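You operate a simulated robot arm through the tools that you are given. There is no shell and no other tool. Be economical: measure what you need, move in short steps, check, and stop when the job is done.

Carry out the task below with a simulated robot arm. There is one attempt and no reset: what you move stays moved.

Task
Change cheese R203 from small mould R325 to the steel hoop and clip it tight.
Fine: use the hoop on the trolley; slacken the cord before lifting the mould off; stand the mould on the trolley's top; the cheese stays where it is; leave the other small mould and the other hoops; the trolley stays braked.

It is judged by the outcome, as a careful person would: the job done as asked, and still so three seconds after it is handed in. It fails if anything else is knocked over, pushed out of place, dropped, spilled or broken.

Robot
A 7-joint arm with a three-finger gripper, on a carriage that runs on a rail from [-1802, -11] to [678, 4] (x, y) and turns from -142 to 190 degrees about z. Base frame: it is fixed where the carriage stands at the start and does not move with it; the origin is on the floor, on the carriage's upright axis, x ahead of it, y to its left, z up; the surface under the hand at the start is at about z = 550. Units: mm, degrees, N and s.
With the tool pointing down near the work surface it reaches from about 200 to 720 mm from the robot's upright axis, wherever it stands. Its first joint turns from -115.0 to 115.0 degrees. Places, roughly: low trolley [-200, 600, 500]; steel hoop [4500, -2000, 250]; white top of trolley A [-200, 600, 600]. Payload 2.69 kg.
The tool frame sits at the grasp point between the pads (the TCP): z along the fingers, y along the line on which they close. The tips reach 30 mm beyond it. The gripper opens to 128 mm. The gripper's body begins 117 mm behind the TCP.
Orientation is told as [roll, pitch, yaw] about the base's x, y, z axes, in that order, counted from this pose: with the fingers straight down and closing along the base's y, the tool's x points along the base's -x, its y along +y and its z along -z.

Tools
- The arm moves only by the tool play_rows. Its argument "plan" is a list that holds one entry, the list of rows, each a list of 7 numbers: the shift along the base's x, y, z in mm, then the turn, a rotation vector about the base's x, y, z in degrees, then the opening, from 0 (shut) to 1 (fully open). In form: [[[tx, ty, tz, rx, ry, rz, jaw], ...]]. A call has 1 to 20 rows; each row shifts and turns the commanded pose from where the row before left it. A row lasts 0.2 s, in which the tool goes at most 50 mm and 8.6 degrees; a call with a longer step from one row to the next is refused whole, and so is a gripper value outside its range. A pose out of reach is approached as far as the arm can. The call stops where the force on the tool passes 40 N (or 10 N more than at its start, if that is more) or the arm is blocked; 0.2 s more then pass. Each finger halts on what it meets, pressing with about 21 N; the grip force reading is that of the motor and also rises with nothing between the fingers. The clock runs only during rows and for 0.2 s after the last one: add rows that do not move to give the fingers time. It gives the time, the measured TCP pose, the force on the tool (base axes), the opening and the grip force at its end, in the units of the frame above (readings bear some noise), with the torque about the TCP (base axes, N m) and any sound that the robot's microphone picked up.
- Cameras (640 x 400 px; columns grow to the right, rows downward): "scene" is now at [12, 185.9, 1467.3]; the picture's right is [0.43, -0.90, 0.00], its down [-0.81, -0.39, -0.44] and it looks along [0.40, 0.19, -0.90] (base axes); focal length 274 px, centre (320, 200). "wrist" rides on the gripper at [58, 54, -131] in the tool frame; the picture's right is [-0.68, 0.74, 0.00], its down [-0.62, -0.57, -0.55] and it looks along [-0.40, -0.37, 0.84] (tool axes); focal length 234 px, centre (320, 200). There is no depth. A picture from a camera that has moved, and an enlarged one, comes with that camera's place and axes in the base frame and with its lens. The place of the scene camera against the robot may be out by one fixed shift of up to 25 mm in any direction.
- capture(camera): a new picture of that camera. It takes no simulated time.
- slide_trunk(by): slides the trunk up (or, below 0, down) by that many mm; the arm and the scene camera ride with it, the base frame stays. It gives what a move gives, with no picture.
- drive_base(legs): drives the robot by 1 to 6 legs, each [ahead, left, turn to the left] in mm, mm and degrees, along the robot's own axes; the way and the turn of a leg run together, so that a leg with both is an arc; at most 1500 mm and 180 degrees a leg. The arm and the cameras ride along, it lands a little off, and it stops where it bumps. It keeps to its track: a leg is cut to what the track allows. It gives what a move gives.
- aim_head(pan, tilt): turns the head with the scene camera to pan (to the left, within 155 degrees either way) and tilt (down, from -29 to 69), counted from straight ahead of the robot. It gives what a move gives.
- enlarge(camera, box): a new picture of the part [left, top, right, bottom] of that camera's present view, enlarged. It takes no simulated time.
- close_job(): hands the job in; it is judged then, once.

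Work in short steps. Places have to be worked out from the pictures, the camera data and where the tool is seen: move nearer, look again, correct. Check each grasp and each placing, and mend what went wrong. You have 120 turns and 90 pictures in all, those below and enlarged ones among them. Open the gripper and draw the arm clear of the work before you hand the job in, unless the task says otherwise; then end with one line.

The tools are called after "Call:" as name(argument=value, ...) on one line, values as JSON. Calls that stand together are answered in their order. play_rows: Moves the arm, as the interface text tells. Its arguments: {"type":"object","properties":{"plan":{"type":"array","items":{"type":"array","items":{"type":"array","items":{"type":"number"}}}}},"required":["plan"]} The other tools are called the same way: slide_trunk (by) slides the trunk up or down; drive_base (legs) drives the base; aim_head (pan, tilt) turns the head that bears the scene camera; capture (camera) takes a picture; enlarge (camera, box) takes an enlarged picture of a part of a camera's view; close_job () hands the job in.

At the start:

```text
time_s: 0.0
position: [261.5, 387.0, 959.1]
tool_rot: [-0.1, 0.1, 0.0]
ft_force: [0.4, -0.6, -0.1]
torque: [0.02, 0.03, 0.01]
grip_width: 128.1
gripper_force: 0.0
trunk travel left (down, up): [-650.0, 340.0]
robot x, y, heading: [1.7, 0.9, 0.0]
head pan, tilt: [25.6, 63.7]
```

scene: 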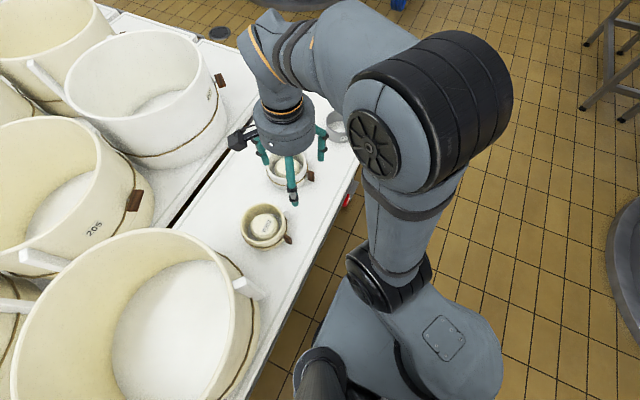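
wrist: 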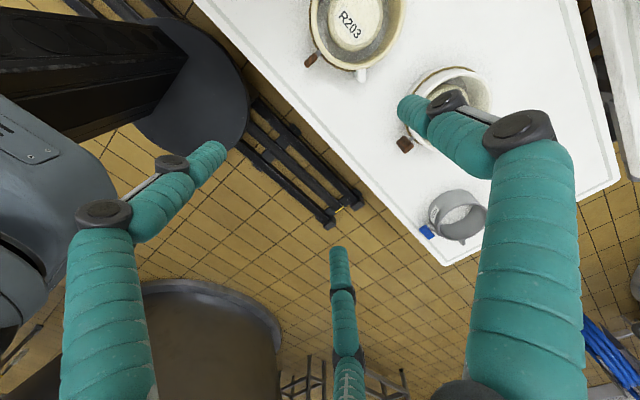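

The wrist view shows cheese R203 in a small mould, a second small mould, and a steel hoop with a blue tag on the trolley. I look closer at each.

Call:
enlarge(camera="wrist", box=[280, 0, 520, 150])

Call:
enlarge(camera="wrist", box=[380, 150, 540, 250])

Call:
enlarge(camera="scene", box=[200, 90, 392, 270])

```text
2.67 times, centred on (400, 75) of wrist
camera zoom: at [203.7, 439.4, 1089.4], right [0.68, 0.74, 0.0], down [0.62, -0.57, 0.55], along [0.4, -0.37, -0.84], focal length 624 px, centre (107, 533)
```

zoom: 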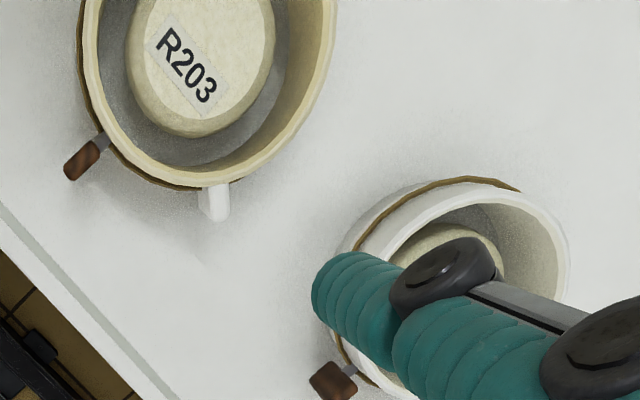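

```text
4.00 times, centred on (460, 200) of wrist
camera zoom: at [203.7, 439.4, 1089.4], right [0.68, 0.74, 0.0], down [0.62, -0.57, 0.55], along [0.4, -0.37, -0.84], focal length 937 px, centre (-240, 200)
```

zoom: 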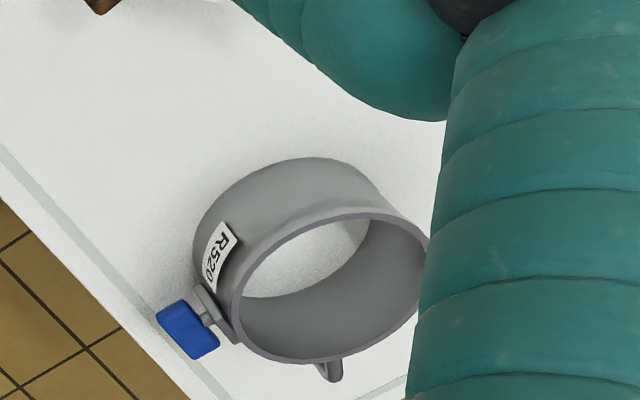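

```text
2.22 times, centred on (296, 180) of scene
camera zoom: at [12.0, 185.9, 1467.3], right [0.43, -0.9, 0.0], down [-0.81, -0.39, -0.44], along [0.4, 0.19, -0.9], focal length 609 px, centre (373, 244)
```

zoom: 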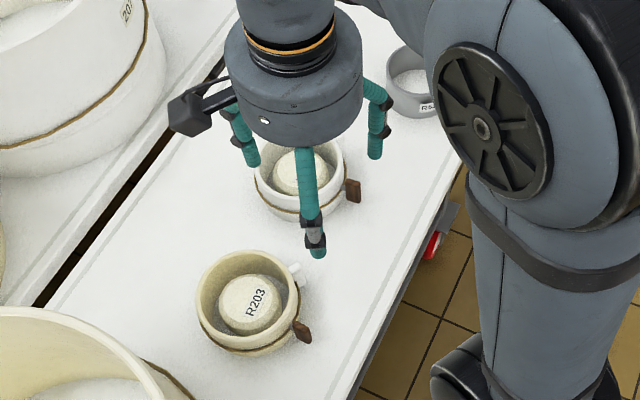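

Before going near anything I check how the gripper's fingers actually look when they close in free air.

Call:
play_rows(plan=[[[0, 0, 0, 0, 0, 0, 0.1], [0, 0, 0, 0, 0, 0, 0.1], [0, 0, 0, 0, 0, 0, 0.1], [0, 0, 0, 0, 0, 0, 0.1], [0, 0, 0, 0, 0, 0, 0.1], [0, 0, 0, 0, 0, 0, 0.1], [0, 0, 0, 0, 0, 0, 0.1]]])

Call:
capture(camera="wrist")

Call:
capture(camera="scene")

```text
time_s: 1.6
position: [261.9, 387.2, 957.8]
tool_rot: [-0.1, 0.1, -0.1]
ft_force: [0.6, -0.9, 0.0]
torque: [0.0, 0.0, -0.02]
grip_width: 12.9
gripper_force: 0.1
trunk travel left (down, up): [-650.0, 340.0]
robot x, y, heading: [0.2, -0.6, -0.2]
head pan, tilt: [25.6, 63.7]
```

```text
84 pictures are left
camera wrist: at [203.7, 439.4, 1089.4], right [0.68, 0.74, 0.0], down [0.62, -0.57, 0.55], along [0.4, -0.37, -0.84], focal length 234 px, centre (320, 200)
```

wrist: 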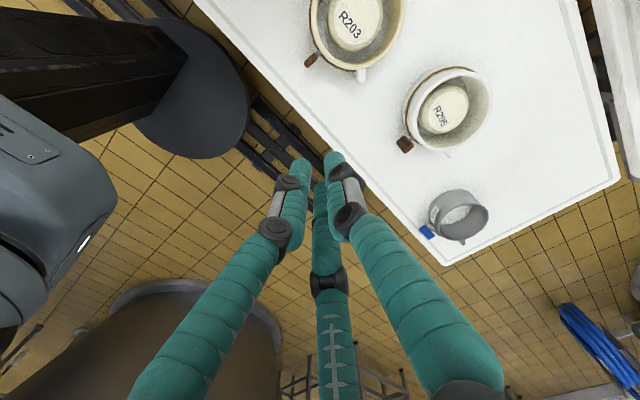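

```text
83 pictures are left
camera scene: at [12.0, 185.9, 1467.3], right [0.43, -0.9, 0.0], down [-0.81, -0.39, -0.44], along [0.4, 0.19, -0.9], focal length 274 px, centre (320, 200)
```

scene: 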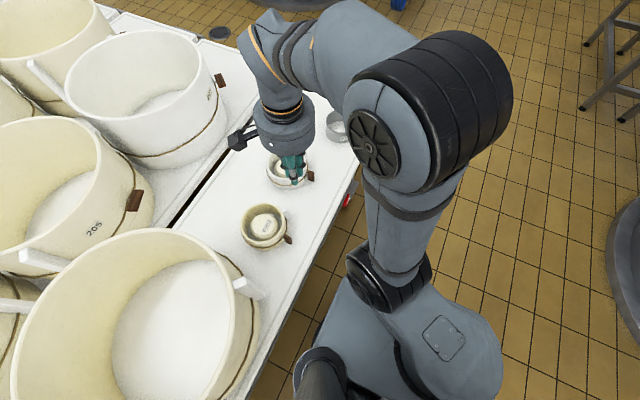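

The gripper closes toward its centre with three slender fingers. I turn the hand about 170° and lower it a bit, so the wrist camera looks at R203 from the free aisle side.

Call:
play_rows(plan=[[[0, 0, 0, 0, 0, 8.5, 0.1], [0, 0, 0, 0, 0, 8.5, 0.1], [0, 0, 0, 0, 0, 8.5, 0.1], [0, 0, 0, 0, 0, 8.5, 0.1], [0, 0, 0, 0, 0, 8.5, 0.1], [0, 0, 0, 0, 0, 8.5, 0.1], [0, 0, 0, 0, 0, 8.5, 0.1], [0, 0, 0, 0, 0, 8.5, 0.1], [0, 0, 0, 0, 0, 8.5, 0.1], [0, 0, 0, 0, 0, 8.5, 0.1], [0, 0, 0, 0, 0, 8.5, 0.1], [0, 0, 0, 0, 0, 8.5, 0.1], [0, 0, 0, 0, 0, 8.5, 0.1], [0, 0, 0, 0, 0, 8.5, 0.1], [0, 0, 0, 0, 0, 8.5, 0.1], [10, 15, -30, 0, 0, 8.5, 0.1], [10, 15, -30, 0, 0, 8.5, 0.1], [10, 15, -30, 0, 0, 8.5, 0.1], [0, 0, -30, 0, 0, 8.5, 0.1], [0, 0, -30, 0, 0, 8.5, 0.1]]])

Call:
capture(camera="wrist")

Call:
capture(camera="scene")

```text
time_s: 5.8
position: [292.1, 432.7, 809.2]
tool_rot: [0.0, 0.0, 170.3]
ft_force: [0.6, 0.0, 0.6]
torque: [0.0, 0.04, -0.01]
grip_width: 12.7
gripper_force: 0.1
trunk travel left (down, up): [-650.0, 340.0]
robot x, y, heading: [-1.3, 3.4, -0.0]
head pan, tilt: [25.6, 63.7]
```

```text
82 pictures are left
camera wrist: at [339.9, 369.0, 939.3], right [-0.79, -0.61, 0.0], down [-0.51, 0.66, 0.55], along [-0.33, 0.43, -0.84], focal length 234 px, centre (320, 200)
```

wrist: 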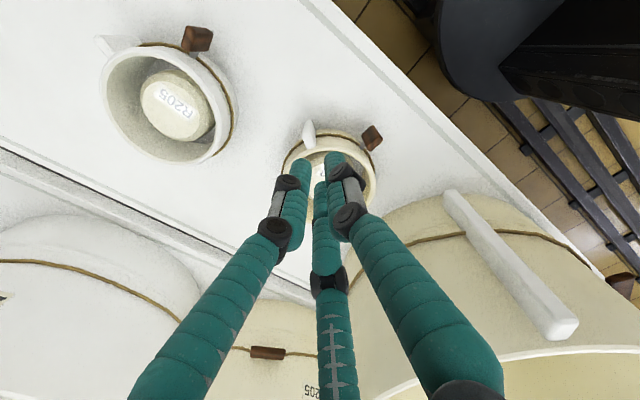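

```text
81 pictures are left
camera scene: at [12.3, 186.4, 1467.3], right [0.43, -0.9, 0.0], down [-0.81, -0.39, -0.44], along [0.4, 0.19, -0.9], focal length 274 px, centre (320, 200)
```

scene: 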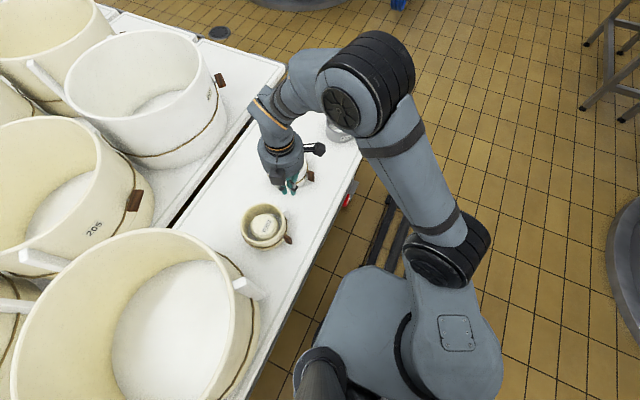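

The wrist camera sees straight down at about image row 50, so I put the camera rather than the tool above R203: half-turn back and shift a little.

Call:
play_rows(plan=[[[0, 0, 0, 0, 0, -8.5, 0.1], [0, 0, 0, 0, 0, -8.5, 0.1], [0, 0, 0, 0, 0, -8.5, 0.1], [0, 0, 0, 0, 0, -8.5, 0.1], [0, 0, 0, 0, 0, -8.5, 0.1], [-5, 25, -10, 0, 0, -8.5, 0.1], [-5, 25, -10, 0, 0, -8.5, 0.1], [-5, 25, -10, 0, 0, -8.5, 0.1], [-5, 25, -10, 0, 0, -8.5, 0.1], [-6, 25, -10, 0, 0, -8.5, 0.1]]])

Call:
capture(camera="wrist")

```text
time_s: 8.0
position: [265.4, 557.4, 758.2]
tool_rot: [-0.1, 0.0, 84.8]
ft_force: [0.2, 0.5, 0.4]
torque: [-0.01, 0.02, -0.03]
grip_width: 12.8
gripper_force: 0.0
trunk travel left (down, up): [-650.0, 340.0]
robot x, y, heading: [-3.1, 0.9, 0.1]
head pan, tilt: [25.6, 63.7]
```

```text
80 pictures are left
camera wrist: at [206.9, 503.0, 889.1], right [-0.67, 0.74, 0.0], down [0.62, 0.56, 0.55], along [0.41, 0.37, -0.84], focal length 234 px, centre (320, 200)
```

wrist: 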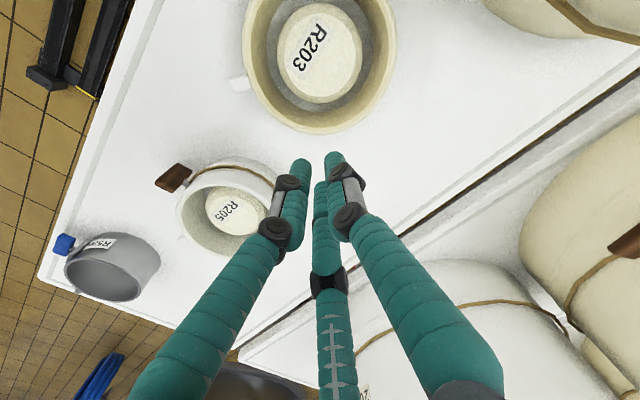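

R203 sits near (212, 507) with cheese top around z 617; R205 near (433, 546); hoop near (716, 456). Now a zoom on the cord toggle and lug from the scene camera.

Call:
enlarge(camera="scene", box=[230, 190, 310, 260])

Call:
enlarge(camera="scene", box=[280, 90, 380, 190])

```text
5.71 times, centred on (270, 225) of scene
camera zoom: at [11.7, 186.7, 1467.2], right [0.43, -0.9, 0.0], down [-0.81, -0.39, -0.44], along [0.4, 0.19, -0.9], focal length 1566 px, centre (606, 57)
```

zoom: 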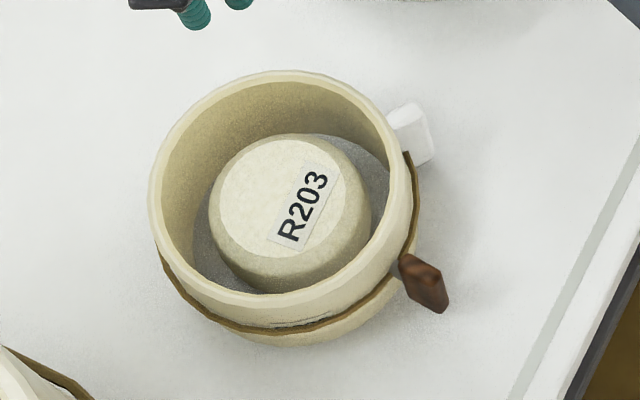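

```text
4.00 times, centred on (330, 140) of scene
camera zoom: at [11.7, 186.7, 1467.2], right [0.43, -0.9, 0.0], down [-0.81, -0.39, -0.44], along [0.4, 0.19, -0.9], focal length 1096 px, centre (280, 440)
```

zoom: 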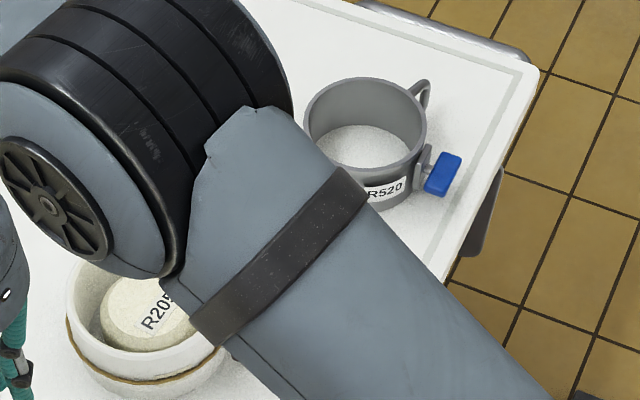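

The toggle is on R203's aisle side (~(213,420)) and a white lug at its +x/-y side. I open the fingers and look at the toggle obliquely from the aisle side.

Call:
play_rows(plan=[[[-8, -35, 0, 0, 0, 7.5, 1], [-8, -35, 0, 0, 0, 7.5, 1], [-8, -35, 0, 0, 0, 7.5, 1], [-8, -35, 0, 0, 0, 7.5, 1], [-8, -35, -20, 0, 0, 7.5, 1], [-8, -32, -38, 0, 0, 7.5, 1], [0, 0, 0, 0, 0, 0, 1]]])

Call:
capture(camera="wrist")

```text
refused: row 6 steps farther than a row can; nothing moved
```

```text
77 pictures are left
camera wrist: at [206.9, 503.0, 889.1], right [-0.67, 0.74, 0.0], down [0.62, 0.56, 0.55], along [0.41, 0.37, -0.84], focal length 234 px, centre (320, 200)
```

wrist: 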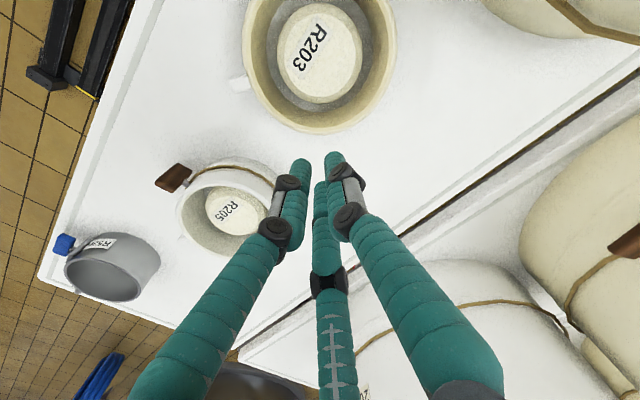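

One row was too long; nothing moved. I resend it with shorter steps.

Call:
play_rows(plan=[[[-8, -35, 0, 0, 0, 7.5, 1], [-8, -35, 0, 0, 0, 7.5, 1], [-8, -35, 0, 0, 0, 7.5, 1], [-8, -35, 0, 0, 0, 7.5, 1], [-8, -35, -10, 0, 0, 7.5, 1], [-8, -32, -20, 0, 0, 7.5, 1], [0, 0, -28, 0, 0, 0, 1], [0, 0, 0, 0, 0, 0, 1]]])

Call:
capture(camera="wrist")

```text
time_s: 9.8
position: [217.6, 349.6, 700.2]
tool_rot: [0.1, 0.1, 130.1]
ft_force: [0.4, 0.1, 0.2]
torque: [0.0, -0.01, 0.02]
grip_width: 128.1
gripper_force: 0.1
trunk travel left (down, up): [-650.0, 340.0]
robot x, y, heading: [0.7, 0.9, -0.3]
head pan, tilt: [25.6, 63.7]
```

```text
76 pictures are left
camera wrist: at [214.2, 268.1, 830.4], right [-1.0, 0.04, 0.0], down [0.04, 0.84, 0.55], along [0.02, 0.55, -0.84], focal length 234 px, centre (320, 200)
```

wrist: 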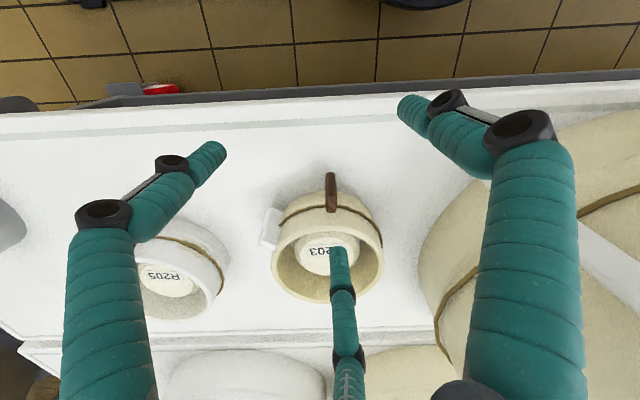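

Call:
enlarge(camera="wrist", box=[250, 155, 400, 305])

```text
2.67 times, centred on (325, 230) of wrist
camera zoom: at [214.2, 268.1, 830.4], right [-1.0, 0.04, 0.0], down [0.04, 0.84, 0.55], along [0.02, 0.55, -0.84], focal length 624 px, centre (307, 120)
```

zoom: 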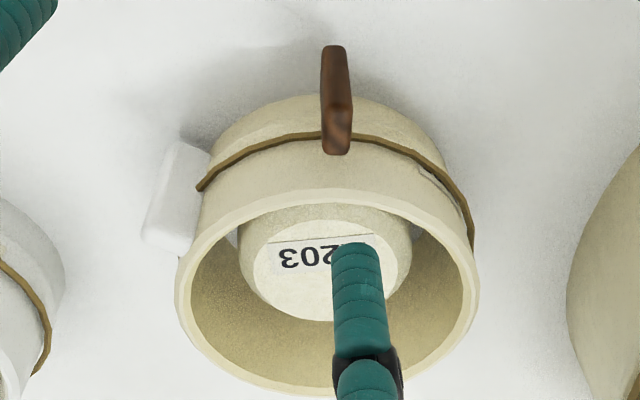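

The toggle is a thin wooden paddle standing on edge on a radial stem, like a windlass key. To see it side-on and turn it, I need the hand horizontal pointing +y, so I lift and shift the robot ahead for elbow room.

Call:
play_rows(plan=[[[0, -30, 30, 0, 0, 0, 1], [0, -30, 30, 0, 0, 0, 1]]])

Call:
drive_base(legs=[[300, 0, 0]])

```text
time_s: 10.4
position: [219.6, 288.9, 759.5]
tool_rot: [0.0, 0.0, 129.9]
ft_force: [-0.2, 0.3, 0.3]
torque: [0.0, -0.03, -0.02]
grip_width: 128.0
gripper_force: 0.0
trunk travel left (down, up): [-650.0, 340.0]
robot x, y, heading: [1.9, -0.5, -0.2]
head pan, tilt: [25.6, 63.7]
```

```text
time_s: 12.4
position: [515.8, 291.6, 759.4]
tool_rot: [0.0, 0.0, 130.1]
ft_force: [0.7, 0.8, -0.9]
torque: [-0.01, 0.02, 0.02]
grip_width: 128.1
gripper_force: 0.0
trunk travel left (down, up): [-650.0, 340.0]
robot x, y, heading: [294.5, 1.9, 0.2]
head pan, tilt: [25.6, 63.7]
```

Now I turn the hand's yaw on to 270° (so the camera ends up above when the hand is laid flat).

Call:
play_rows(plan=[[[-10, 0, 0, 0, 0, 8.25, 1], [-10, 0, 0, 0, 0, 8.25, 1], [-10, 0, 0, 0, 0, 8.25, 1], [-10, 0, 0, 0, 0, 8.25, 1], [-10, 0, 0, 0, 0, 8.25, 1], [-10, 0, 0, 0, 0, 8.25, 1], [-10, 0, 0, 0, 0, 8.25, 1], [-10, 0, 0, 0, 0, 8.25, 1], [-10, 0, 0, 0, 0, 8.25, 1], [-10, 0, 0, 0, 0, 8.25, 1], [-10, 0, 0, 0, 0, 8.25, 1], [-10, 0, 0, 0, 0, 8.25, 1], [-10, 0, 0, 0, 0, 8.25, 1], [0, 0, 0, 0, 0, 8.25, 1], [0, 0, 0, 0, 0, 8.25, 1], [0, 0, 0, 0, 0, 8.25, 1], [0, 0, 0, 0, 0, 8, 1]]])

```text
time_s: 16.0
position: [385.0, 292.2, 759.2]
tool_rot: [0.0, -0.1, -89.7]
ft_force: [0.2, -0.2, 0.2]
torque: [-0.01, 0.02, 0.0]
grip_width: 128.4
gripper_force: 0.0
trunk travel left (down, up): [-650.0, 340.0]
robot x, y, heading: [298.2, 3.6, -0.0]
head pan, tilt: [25.6, 63.7]
```

Next I lay the hand flat (fingers toward +y) while moving toward R203, staying well above the moulds.

Call:
play_rows(plan=[[[-17, 4, 0, 8.2, 0, 0, 1], [-17, 4, 0, 8.2, 0, 0, 1], [-17, 4, 0, 8.2, 0, 0, 1], [-17, 4, 0, 8.2, 0, 0, 1], [-17, 4, 0, 8.2, 0, 0, 1], [-17, 4, 0, 8.2, 0, 0, 1], [-17, 4, 0, 8.2, 0, 0, 1], [-17, 4, 0, 8.2, 0, 0, 1], [-17, 4, 0, 8.2, 0, 0, 1], [-17, 4, 0, 8.2, 0, 0, 1], [0, 0, 0, 8, 0, 0, 1]]])

Call:
capture(camera="wrist")

Call:
aim_head(pan=95, tilt=55)

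Call:
capture(camera="scene")

```text
time_s: 16.7
position: [358.0, 312.5, 763.2]
tool_rot: [0.2, 15.6, -89.4]
ft_force: [1.5, 12.5, 3.4]
torque: [-2.11, -0.01, 0.31]
grip_width: 128.0
gripper_force: 0.0
out of reach, approached as far as the arm can: row 2, 3
trunk travel left (down, up): [-650.0, 340.0]
robot x, y, heading: [296.1, 8.7, 0.0]
head pan, tilt: [25.6, 63.7]
stopped in row 3: the force on the tool passed its limit at 117 N (the readings are from after the stop); the commanded pose is now the measured one
```

```text
74 pictures are left
camera wrist: at [412.0, 332.3, 905.5], right [0.74, -0.64, -0.18], down [-0.56, -0.75, 0.36], along [-0.37, -0.17, -0.92], focal length 234 px, centre (320, 200)
```

wrist: 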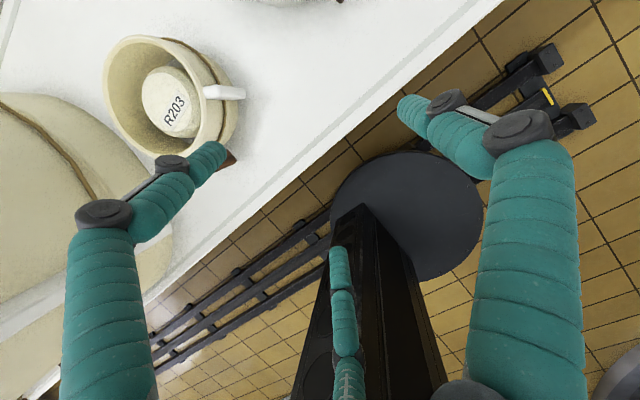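

```text
time_s: 18.1
position: [359.1, 310.7, 764.1]
tool_rot: [0.3, 15.6, -89.4]
ft_force: [2.9, 32.3, 4.8]
torque: [-5.07, 0.21, 0.94]
grip_width: 127.9
gripper_force: 0.0
trunk travel left (down, up): [-650.0, 340.0]
robot x, y, heading: [294.2, 4.8, 0.3]
head pan, tilt: [95.0, 55.0]
```

```text
73 pictures are left
camera scene: at [245.8, 232.6, 1477.5], right [1.0, 0.09, 0.0], down [0.07, -0.82, -0.57], along [-0.05, 0.57, -0.82], focal length 274 px, centre (320, 200)
```

scene: 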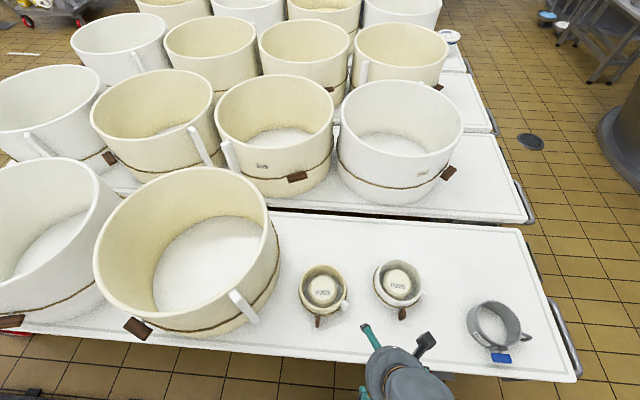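

The hand met the robot's own column; I back it off in +y. The new scene view shows everything clearly, so I also enlarge toggle and hoop.

Call:
play_rows(plan=[[[0, 20, 5, 0, 0, 0, 1], [0, 20, 5, -8, 0, 0, 1], [0, 10, 5, -8, 0, 0, 1]]])

Call:
enlarge(camera="scene", box=[290, 250, 440, 340])

Call:
enlarge(camera="scene", box=[450, 290, 550, 375])

```text
time_s: 18.9
position: [370.5, 357.8, 772.3]
tool_rot: [1.2, 4.0, -89.3]
ft_force: [1.0, 1.2, -0.5]
torque: [-0.09, 0.1, 0.02]
grip_width: 128.0
gripper_force: 0.1
out of reach, approached as far as the arm can: row 2, 3
trunk travel left (down, up): [-650.0, 340.0]
robot x, y, heading: [299.5, 1.6, 0.1]
head pan, tilt: [95.0, 55.0]
```

```text
4.27 times, centred on (365, 295) of scene
camera zoom: at [246.4, 234.6, 1477.2], right [1.0, 0.09, 0.0], down [0.07, -0.82, -0.57], along [-0.05, 0.57, -0.82], focal length 1169 px, centre (128, -205)
```

zoom: 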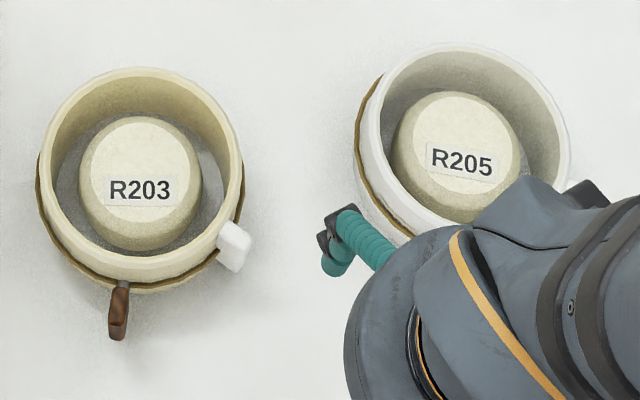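

```text
4.71 times, centred on (500, 332) of scene
camera zoom: at [246.4, 234.6, 1477.2], right [1.0, 0.09, 0.0], down [0.07, -0.82, -0.57], along [-0.05, 0.57, -0.82], focal length 1290 px, centre (-527, -424)
```

zoom: 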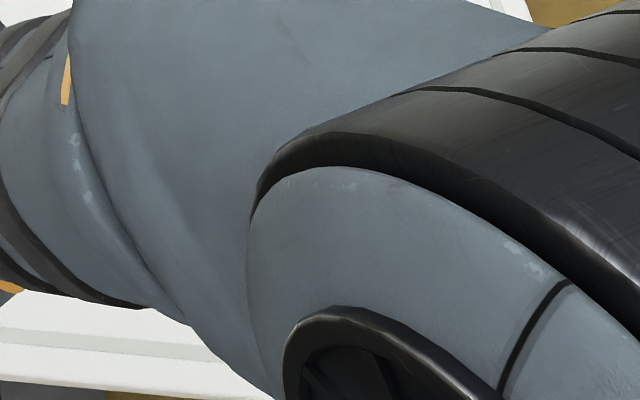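

Everything is free again. I drive on ahead so the hand can later reach back to R203 with elbow room.

Call:
drive_base(legs=[[330, 0, 0]])

Call:
capture(camera="wrist")

Call:
capture(camera="scene")

```text
time_s: 21.1
position: [705.0, 359.8, 773.1]
tool_rot: [1.2, 4.3, -89.7]
ft_force: [0.1, -0.4, 0.4]
torque: [0.02, -0.02, -0.01]
grip_width: 127.8
gripper_force: 0.0
trunk travel left (down, up): [-650.0, 340.0]
robot x, y, heading: [628.5, 3.3, -0.2]
head pan, tilt: [95.0, 55.0]
```

```text
70 pictures are left
camera wrist: at [755.2, 406.8, 909.3], right [0.74, -0.67, -0.04], down [-0.57, -0.66, 0.49], along [-0.35, -0.34, -0.87], focal length 234 px, centre (320, 200)
```

wrist: 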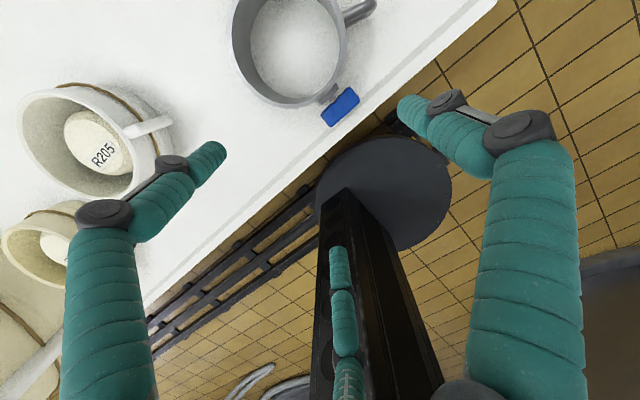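

```text
69 pictures are left
camera scene: at [579.2, 234.8, 1477.6], right [1.0, 0.09, 0.0], down [0.07, -0.82, -0.57], along [-0.05, 0.57, -0.82], focal length 274 px, centre (320, 200)
```

scene: 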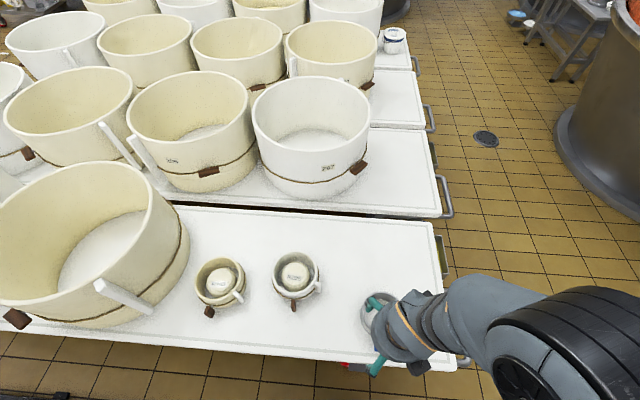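

The hoop with its grab loop and blue lever is right under the wrist camera; I zoom on it and on the two toggles.

Call:
enlarge(camera="wrist", box=[220, 0, 400, 135])

Call:
enlarge(camera="scene", box=[185, 250, 325, 325])

```text
2.96 times, centred on (310, 68) of wrist
camera zoom: at [755.2, 406.8, 909.3], right [0.74, -0.67, -0.04], down [-0.57, -0.66, 0.49], along [-0.35, -0.34, -0.87], focal length 694 px, centre (350, 593)
```

zoom: 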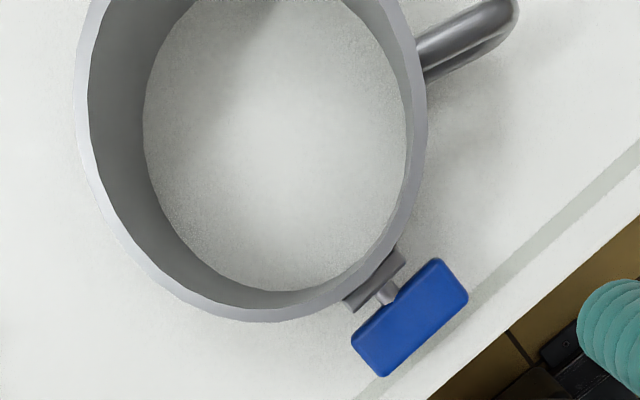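

```text
4.57 times, centred on (255, 288) of scene
camera zoom: at [579.2, 234.8, 1477.6], right [1.0, 0.09, 0.0], down [0.07, -0.82, -0.57], along [-0.05, 0.57, -0.82], focal length 1253 px, centre (617, -200)
```

zoom: 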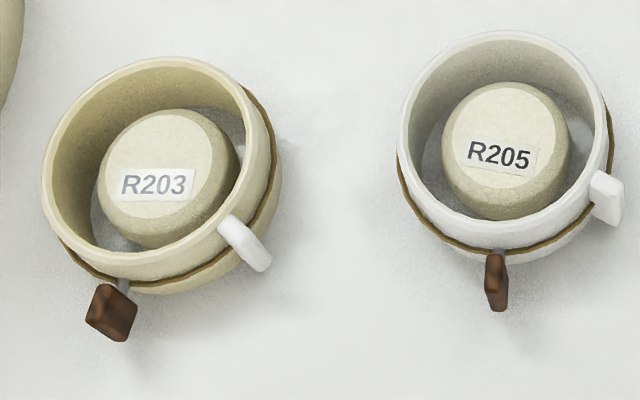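

Both toggle and blue lever are bars on radial stems; empty big moulds show their toggles lying flat, so upright = tight, flat = slack. I turn the carriage to face the trolley so the arm has room for a flat approach.

Call:
drive_base(legs=[[0, 0, 45], [0, 0, 45]])

Call:
aim_head(pan=20, tilt=50)

Call:
capture(camera="scene")

```text
time_s: 25.6
position: [272.4, 78.3, 773.5]
tool_rot: [1.3, 4.3, 0.4]
ft_force: [0.2, -0.1, -0.4]
torque: [0.05, -0.03, 0.0]
grip_width: 127.9
gripper_force: 0.1
trunk travel left (down, up): [-650.0, 340.0]
robot x, y, heading: [626.8, 5.3, 90.0]
head pan, tilt: [95.0, 55.0]
```

```text
time_s: 27.1
position: [273.4, 79.2, 774.6]
tool_rot: [1.3, 4.3, 0.5]
ft_force: [0.2, 0.6, 0.3]
torque: [0.01, 0.0, -0.01]
grip_width: 127.9
gripper_force: 0.1
trunk travel left (down, up): [-650.0, 340.0]
robot x, y, heading: [628.0, 4.1, 90.0]
head pan, tilt: [20.0, 50.0]
```

```text
66 pictures are left
camera scene: at [449.3, 6.4, 1484.1], right [0.94, 0.34, 0.0], down [0.26, -0.72, -0.64], along [-0.22, 0.6, -0.77], focal length 274 px, centre (320, 200)
```

scene: 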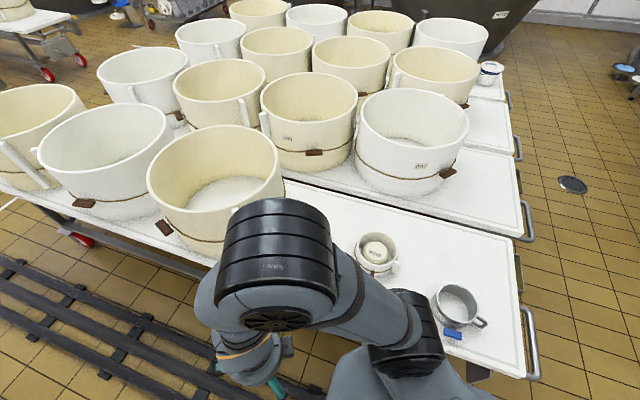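

Robot now faces the trolley. I rotate the hand to point flat toward +y (camera on top), in free air over the aisle.

Call:
play_rows(plan=[[[-4, 16, 0, 4.9, 4.9, -4.9, 1], [-4, 16, 0, 4.9, 4.9, -4.9, 1], [-4, 16, 0, 4.9, 4.9, -4.9, 1], [-4, 16, 0, 4.9, 4.9, -4.9, 1], [-4, 16, 0, 4.9, 4.9, -4.9, 1], [-4, 16, 0, 4.9, 4.9, -4.9, 1], [-4, 16, 0, 4.9, 4.9, -4.9, 1], [-4, 16, 0, 4.9, 4.9, -4.9, 1], [-4, 16, 0, 4.9, 4.9, -4.9, 1], [-4, 16, 0, 4.9, 4.9, -4.9, 1], [-4, 16, 0, 4.9, 4.9, -4.9, 1], [-4, 16, 0, 4.9, 4.9, -4.9, 1], [-4, 16, 0, 4.9, 4.9, -4.9, 1], [-4, 10, 0, 4.9, 4.9, -4.9, 1]]])

Call:
capture(camera="wrist")

Call:
capture(camera="scene")

```text
time_s: 30.1
position: [216.7, 296.2, 773.9]
tool_rot: [164.5, 86.0, 73.9]
ft_force: [0.9, -0.2, 0.4]
torque: [0.0, 0.02, 0.0]
grip_width: 128.1
gripper_force: 0.1
trunk travel left (down, up): [-650.0, 340.0]
robot x, y, heading: [629.8, 1.9, 90.0]
head pan, tilt: [20.0, 50.0]
```

```text
65 pictures are left
camera wrist: at [267.5, 160.6, 824.4], right [0.75, 0.04, -0.66], down [-0.56, -0.5, -0.66], along [-0.36, 0.86, -0.36], focal length 234 px, centre (320, 200)
```

wrist: 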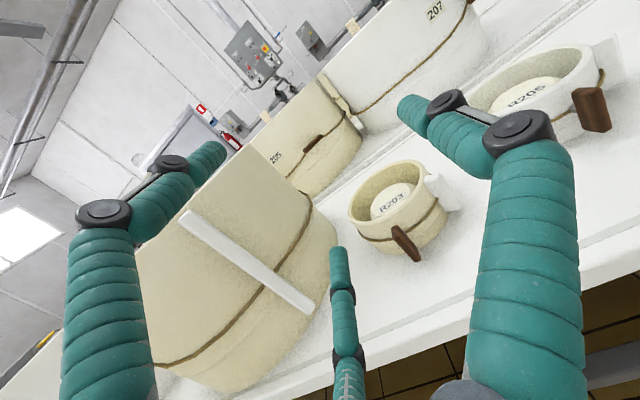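

```text
64 pictures are left
camera scene: at [448.8, 6.6, 1484.0], right [0.94, 0.34, 0.0], down [0.26, -0.72, -0.64], along [-0.22, 0.6, -0.77], focal length 274 px, centre (320, 200)
```

scene: 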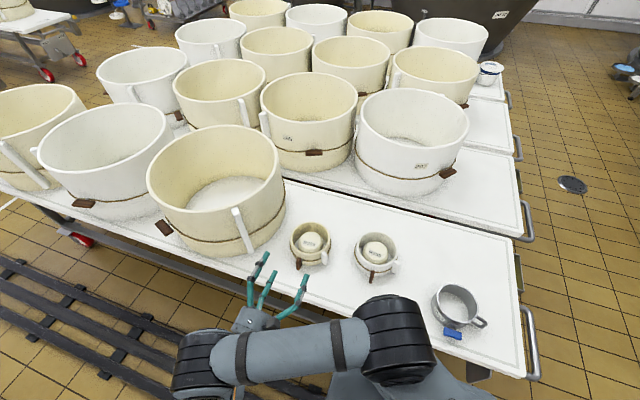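

The flat pose works nicely. I zoom on R203's toggle from this side.

Call:
enlarge(camera="wrist", box=[330, 150, 470, 270])

Call:
enlarge(camera="scene", box=[420, 270, 500, 350])

```text
3.33 times, centred on (400, 210) of wrist
camera zoom: at [267.5, 160.6, 824.4], right [0.75, 0.04, -0.66], down [-0.56, -0.5, -0.66], along [-0.36, 0.86, -0.36], focal length 781 px, centre (53, 167)
```

zoom: 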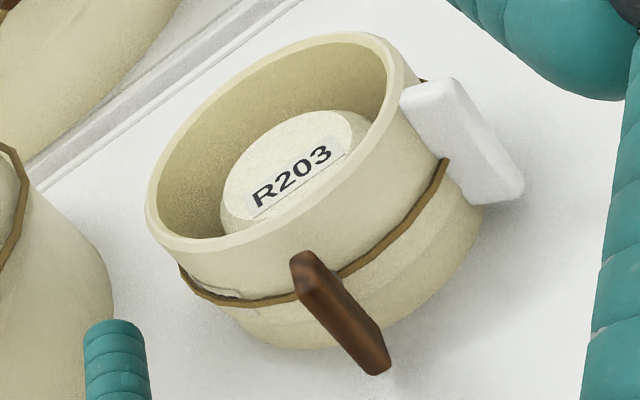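

```text
5.00 times, centred on (460, 310) of scene
camera zoom: at [448.8, 6.6, 1484.0], right [0.94, 0.34, 0.0], down [0.26, -0.72, -0.64], along [-0.22, 0.6, -0.77], focal length 1370 px, centre (-380, -350)
```

zoom: 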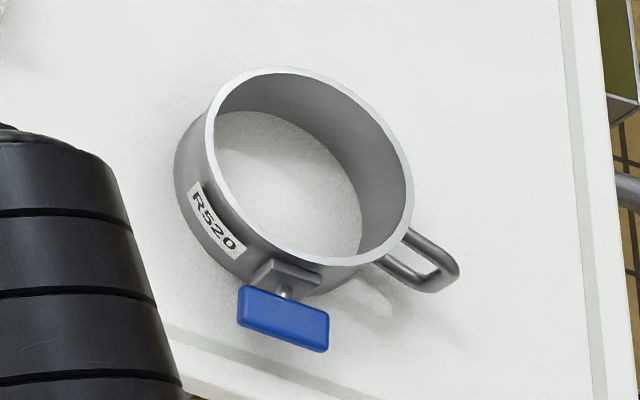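

The bar stands upright, about z 562–633, x≈209, y≈400–412, with its stem in the middle. I part-close the fingers, level the hand and lower it in front of the bar.

Call:
play_rows(plan=[[[0, 0, 0, -1.5, 0, 0, 0.35], [0, 0, 0, -1.5, 0, 0, 0.35], [-2, 0, -30, 0, 0, 0, 0.35], [-2, 0, -30, 0, 0, 0, 0.35], [-2, 0, -30, 0, 0, 0, 0.35], [-1, 0, -30, 0, 0, 0, 0.35], [0, 0, -30, 0, 0, 0, 0.35], [0, 0, -27, 0, 0, 0, 0.35]]])

Call:
capture(camera="wrist")

```text
time_s: 31.9
position: [210.6, 296.7, 596.7]
tool_rot: [119.4, 88.6, 29.0]
ft_force: [0.2, 0.1, 0.4]
torque: [-0.01, 0.0, 0.03]
grip_width: 44.9
gripper_force: 0.0
trunk travel left (down, up): [-650.0, 340.0]
robot x, y, heading: [628.9, 4.4, 90.1]
head pan, tilt: [20.0, 50.0]
```

```text
61 pictures are left
camera wrist: at [261.6, 163.9, 655.2], right [0.75, 0.0, -0.66], down [-0.56, -0.54, -0.63], along [-0.36, 0.84, -0.4], focal length 234 px, centre (320, 200)
```

wrist: 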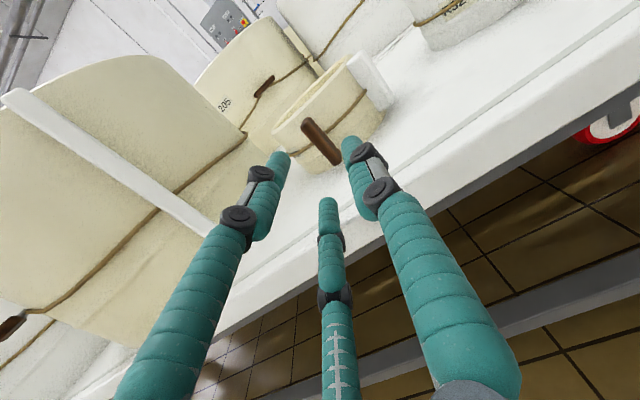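

Bar confirmed at x≈208.5, z≈592 centre. I advance along +y until the fingertips straddle it.

Call:
play_rows(plan=[[[-2, 20, -4, 0, 0, 0, 0.35], [0, 20, 0, 0, 0, 0, 0.35], [0, 20, 0, 0, 0, 0, 0.35], [0, 15, 0, 0, 0, 0, 0.35]]])

Call:
enlarge(camera="wrist", box=[220, 80, 420, 240])

```text
time_s: 32.9
position: [207.6, 372.1, 592.2]
tool_rot: [118.6, 88.7, 28.3]
ft_force: [1.1, -2.2, -1.4]
torque: [-0.08, -0.05, -0.01]
grip_width: 44.9
gripper_force: 0.0
trunk travel left (down, up): [-650.0, 340.0]
robot x, y, heading: [628.0, 4.2, 89.9]
head pan, tilt: [20.0, 50.0]
```

```text
2.50 times, centred on (320, 160) of wrist
camera zoom: at [259.2, 238.8, 650.4], right [0.75, 0.0, -0.66], down [-0.56, -0.54, -0.63], along [-0.36, 0.84, -0.4], focal length 585 px, centre (320, 300)
```

zoom: 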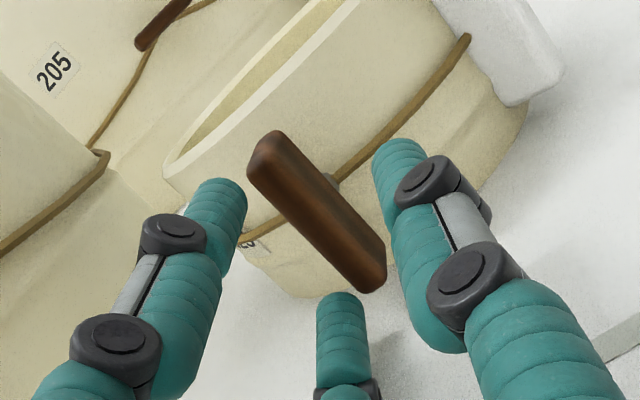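

The bar sits centred between the fingers at y≈407. I go 14 mm deeper and close on it.

Call:
play_rows(plan=[[[1, 14, 1, 0, 0, 0, 0.35], [0, 0, 0, 0, 0, 0, 0.0], [0, 0, 0, 0, 0, 0, 0.0], [0, 0, 0, 0, 0, 0, 0.0], [0, 0, 0, 0, 0, 0, 0.0]]])

Call:
enlarge(camera="wrist", box=[220, 80, 420, 240])

```text
time_s: 34.1
position: [207.4, 386.4, 593.8]
tool_rot: [119.2, 88.7, 28.7]
ft_force: [0.3, 0.2, 0.4]
torque: [-0.04, 0.02, -0.02]
grip_width: 2.1
gripper_force: 21.0
trunk travel left (down, up): [-650.0, 340.0]
robot x, y, heading: [628.7, 2.8, 90.1]
head pan, tilt: [20.0, 50.0]
```

```text
2.50 times, centred on (320, 160) of wrist
camera zoom: at [259.8, 252.7, 651.5], right [0.75, 0.0, -0.66], down [-0.56, -0.54, -0.63], along [-0.36, 0.84, -0.4], focal length 585 px, centre (320, 300)
```

zoom: 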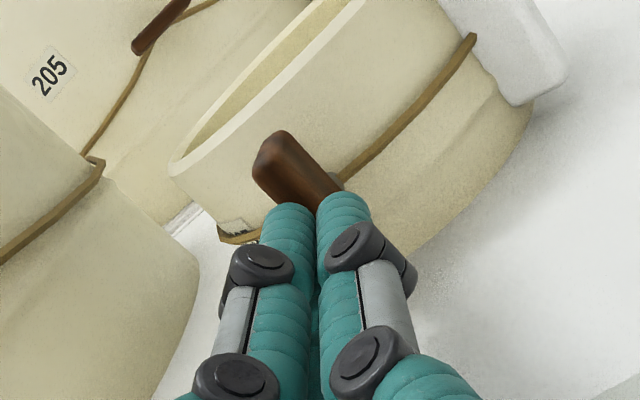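

The jaws closed to 2 mm in front of the bar — nothing held. I check with both cameras where bar and mould are, in case the mould was touched.

Call:
enlarge(camera="scene", box=[250, 210, 410, 310])

Call:
capture(camera="wrist")

```text
4.00 times, centred on (330, 260) of scene
camera zoom: at [449.4, 6.4, 1484.1], right [0.94, 0.34, 0.0], down [0.26, -0.72, -0.64], along [-0.22, 0.6, -0.77], focal length 1096 px, centre (280, -40)
```

zoom: 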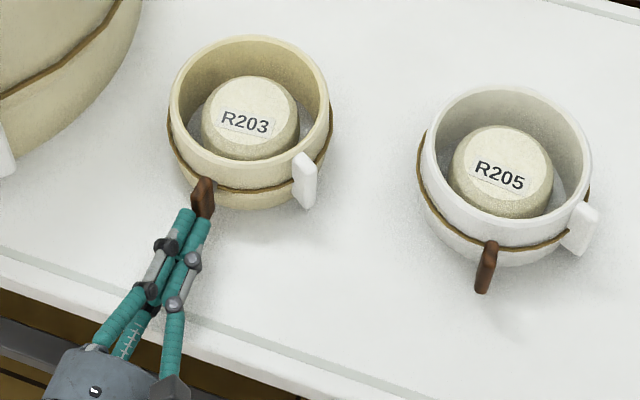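

```text
57 pictures are left
camera wrist: at [259.8, 252.7, 651.5], right [0.75, 0.0, -0.66], down [-0.56, -0.54, -0.63], along [-0.36, 0.84, -0.4], focal length 234 px, centre (320, 200)
```

wrist: 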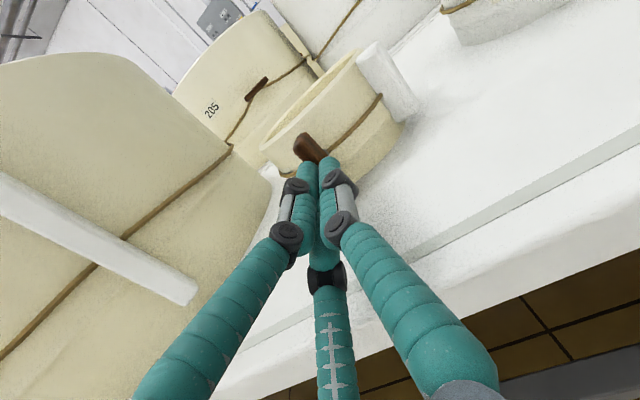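

Mould hasn't moved; the bar lies a bit deeper (y≈418–430, x≈205, z≈589). I back off, open, re-centre and go to y≈401.

Call:
play_rows(plan=[[[0, -12, 0, 0, 0, 0, 0.35], [0, 0, 0, 0, 0, 0, 0.35], [-2, 0, -4, 0, 0, 0, 0.35], [0, 13, 0, 0, 0, 0, 0.35], [0, 13, 0, 0, 0, 0, 0.35], [0, 0, 0, 0, 0, 0, 0.35]]])

Call:
enlarge(camera="wrist", box=[220, 80, 420, 240])

```text
time_s: 35.5
position: [206.1, 400.0, 592.8]
tool_rot: [140.2, 88.9, 49.8]
ft_force: [-5.8, -5.5, 27.1]
torque: [-2.32, 0.75, 0.02]
grip_width: 38.2
gripper_force: 0.0
trunk travel left (down, up): [-650.0, 340.0]
robot x, y, heading: [628.8, 7.9, 89.8]
head pan, tilt: [20.0, 50.0]
```

```text
2.50 times, centred on (320, 160) of wrist
camera zoom: at [257.3, 266.0, 649.4], right [0.74, 0.0, -0.67], down [-0.56, -0.54, -0.63], along [-0.36, 0.84, -0.4], focal length 585 px, centre (320, 300)
```

zoom: 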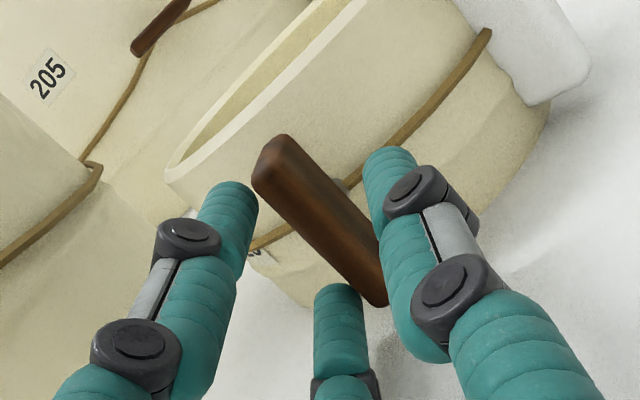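

27 N up with the lever arm ~86 mm behind the TCP: the hand's underside touches the trolley's edge. I rise 9 mm and then close on the bar.

Call:
play_rows(plan=[[[0, 0, 5, 0, 0, 0, 0.35], [0, 0, 4, 0, 0, 0, 0.35]]])

Call:
play_rows(plan=[[[0, 0, 0, 0, 0, 0, 0.0], [0, 0, 0, 0, 0, 0, 0.0], [0, 0, 0, 0, 0, 0, 0.0], [0, 0, 0, 0, 0, 0, 0.0]]])

Call:
enlarge(camera="wrist", box=[220, 80, 420, 240])

```text
time_s: 36.1
position: [209.9, 401.1, 596.8]
tool_rot: [114.3, 88.5, 23.6]
ft_force: [-0.3, -0.2, 0.8]
torque: [-0.01, 0.0, -0.02]
grip_width: 45.0
gripper_force: 0.0
trunk travel left (down, up): [-650.0, 340.0]
robot x, y, heading: [635.1, 4.5, 89.8]
head pan, tilt: [20.0, 50.0]
```

```text
time_s: 37.1
position: [207.7, 400.4, 598.1]
tool_rot: [118.0, 88.7, 27.4]
ft_force: [2.4, -0.4, 1.5]
torque: [-0.13, 0.04, -0.32]
grip_width: 21.0
gripper_force: 20.6
trunk travel left (down, up): [-650.0, 340.0]
robot x, y, heading: [632.5, 3.9, 90.1]
head pan, tilt: [20.0, 50.0]
```

```text
2.50 times, centred on (320, 160) of wrist
camera zoom: at [258.9, 266.6, 656.3], right [0.75, 0.0, -0.66], down [-0.56, -0.54, -0.63], along [-0.35, 0.84, -0.4], focal length 585 px, centre (320, 300)
```

zoom: 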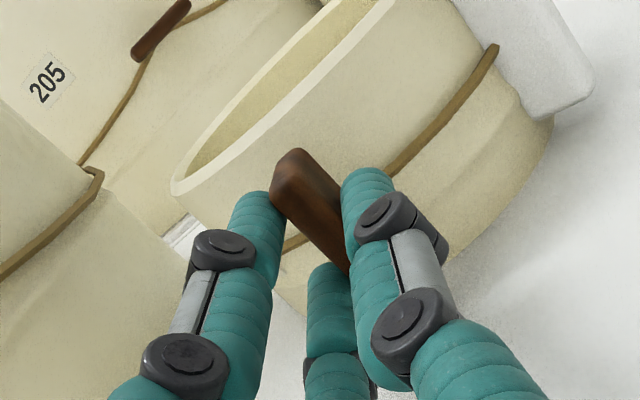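

The bar is held (21 mm, 20.6 N). I try turning it a little about the stem axis (+y) and read the torque.

Call:
play_rows(plan=[[[0.5, 0, 0, 0, 4, 0, 0], [0.5, 0, 0, 0, 4, 0, 0], [0.5, 0, 0, 0, 4, 0, 0]]])

```text
time_s: 37.9
position: [208.6, 398.9, 599.5]
tool_rot: [-93.3, 79.2, 176.3]
ft_force: [1.6, -3.1, 6.4]
torque: [0.66, -1.24, -0.5]
grip_width: 24.1
gripper_force: 21.1
trunk travel left (down, up): [-650.0, 340.0]
robot x, y, heading: [630.6, 3.0, 89.9]
head pan, tilt: [20.0, 50.0]
```

That direction resists (-1.2 N m, jaws forced wider) — likely the stop. I turn back and try the other way.

Call:
play_rows(plan=[[[-0.5, 0, 0, 0, -4, 0, 0], [-0.5, 0, 0, 0, -4, 0, 0], [-0.5, 0, 0, 0, -4, 0, 0], [-0.5, 0, 0, 0, -4, 0, 0], [-0.5, 0, 0, 0, -4, 0, 0], [-0.5, 0, 0, 0, -4, 0, 0]]])

Call:
enlarge(camera="wrist", box=[220, 80, 420, 240])

```text
time_s: 39.3
position: [205.8, 400.3, 598.6]
tool_rot: [93.1, 76.8, 2.8]
ft_force: [-0.6, 0.4, -0.4]
torque: [-0.44, 0.0, 0.01]
grip_width: 20.2
gripper_force: 21.1
trunk travel left (down, up): [-650.0, 340.0]
robot x, y, heading: [631.8, 7.6, 89.9]
head pan, tilt: [20.0, 50.0]
```

```text
2.50 times, centred on (320, 160) of wrist
camera zoom: at [243.0, 266.5, 665.9], right [0.87, 0.0, -0.49], down [-0.41, -0.54, -0.74], along [-0.27, 0.84, -0.47], focal length 585 px, centre (320, 300)
```

zoom: 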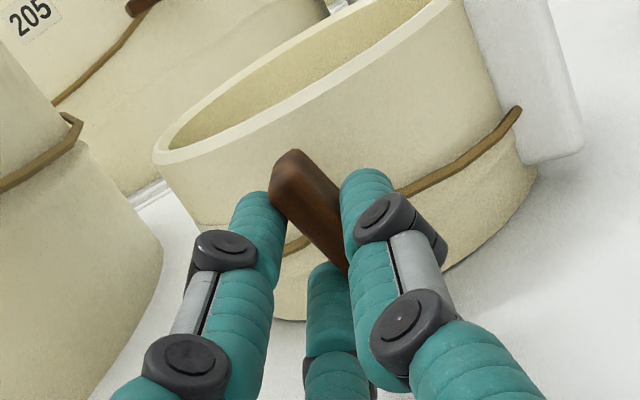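

This way it turns freely with the hand (torque ~0). I continue to about 50°.

Call:
play_rows(plan=[[[-1, 0, -0.3, 0, -7.6, 0, 0], [-1, 0, -0.4, 0, -7.6, 0, 0], [-0.9, 0, -0.5, 0, -7.6, 0, 0], [-0.8, 0, -0.7, 0, -7.6, 0, 0], [-0.7, 0, -0.8, 0, -7.6, 0, 0]]])

```text
time_s: 40.5
position: [201.8, 400.0, 595.3]
tool_rot: [90.9, 38.7, 0.8]
ft_force: [-0.1, -0.5, -3.9]
torque: [-0.39, 0.03, -0.02]
grip_width: 20.2
gripper_force: 21.3
trunk travel left (down, up): [-650.0, 340.0]
robot x, y, heading: [632.3, 2.5, 90.0]
head pan, tilt: [20.0, 50.0]
```

Still free. I finish the quarter turn.

Call:
play_rows(plan=[[[-0.6, 0, -0.9, 0, -7.7, 0, 0], [-0.5, 0, -1, 0, -7.7, 0, 0], [-0.4, 0, -1, 0, -7.7, 0, 0], [-0.3, 0, -1, 0, -7.7, 0, 0], [-0.1, 0, -1, 0, -7.7, 0, 0]]])

Call:
capture(camera="wrist")

Call:
enlarge(camera="scene", box=[250, 210, 410, 310])

```text
time_s: 41.7
position: [199.1, 401.0, 589.5]
tool_rot: [90.5, 0.2, 0.6]
ft_force: [-0.7, -0.2, -2.6]
torque: [-0.31, 0.0, -0.03]
grip_width: 20.3
gripper_force: 21.1
trunk travel left (down, up): [-650.0, 340.0]
robot x, y, heading: [625.0, 4.7, 89.9]
head pan, tilt: [20.0, 50.0]
```

```text
53 pictures are left
camera wrist: at [142.3, 266.8, 643.4], right [0.68, 0.0, 0.73], down [0.62, -0.54, -0.57], along [0.39, 0.84, -0.37], focal length 234 px, centre (320, 200)
```

wrist: 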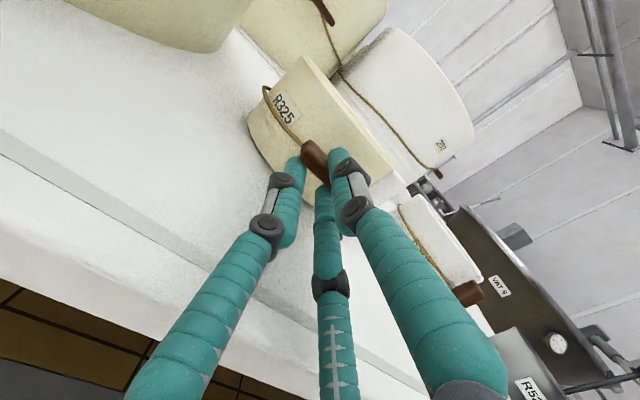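

```text
4.00 times, centred on (330, 260) of scene
camera zoom: at [449.1, 6.8, 1484.0], right [0.94, 0.34, 0.0], down [0.26, -0.72, -0.64], along [-0.22, 0.6, -0.77], focal length 1096 px, centre (280, -40)
```

zoom: 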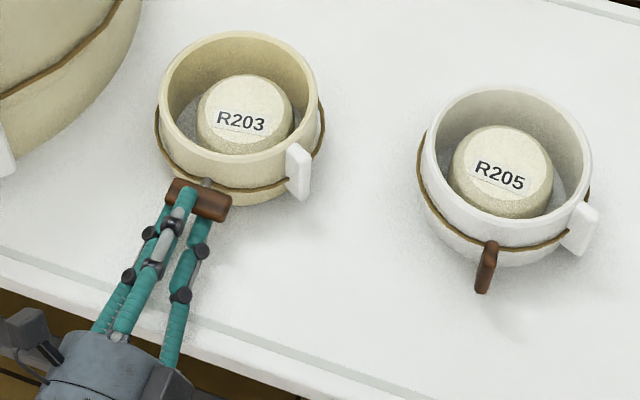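

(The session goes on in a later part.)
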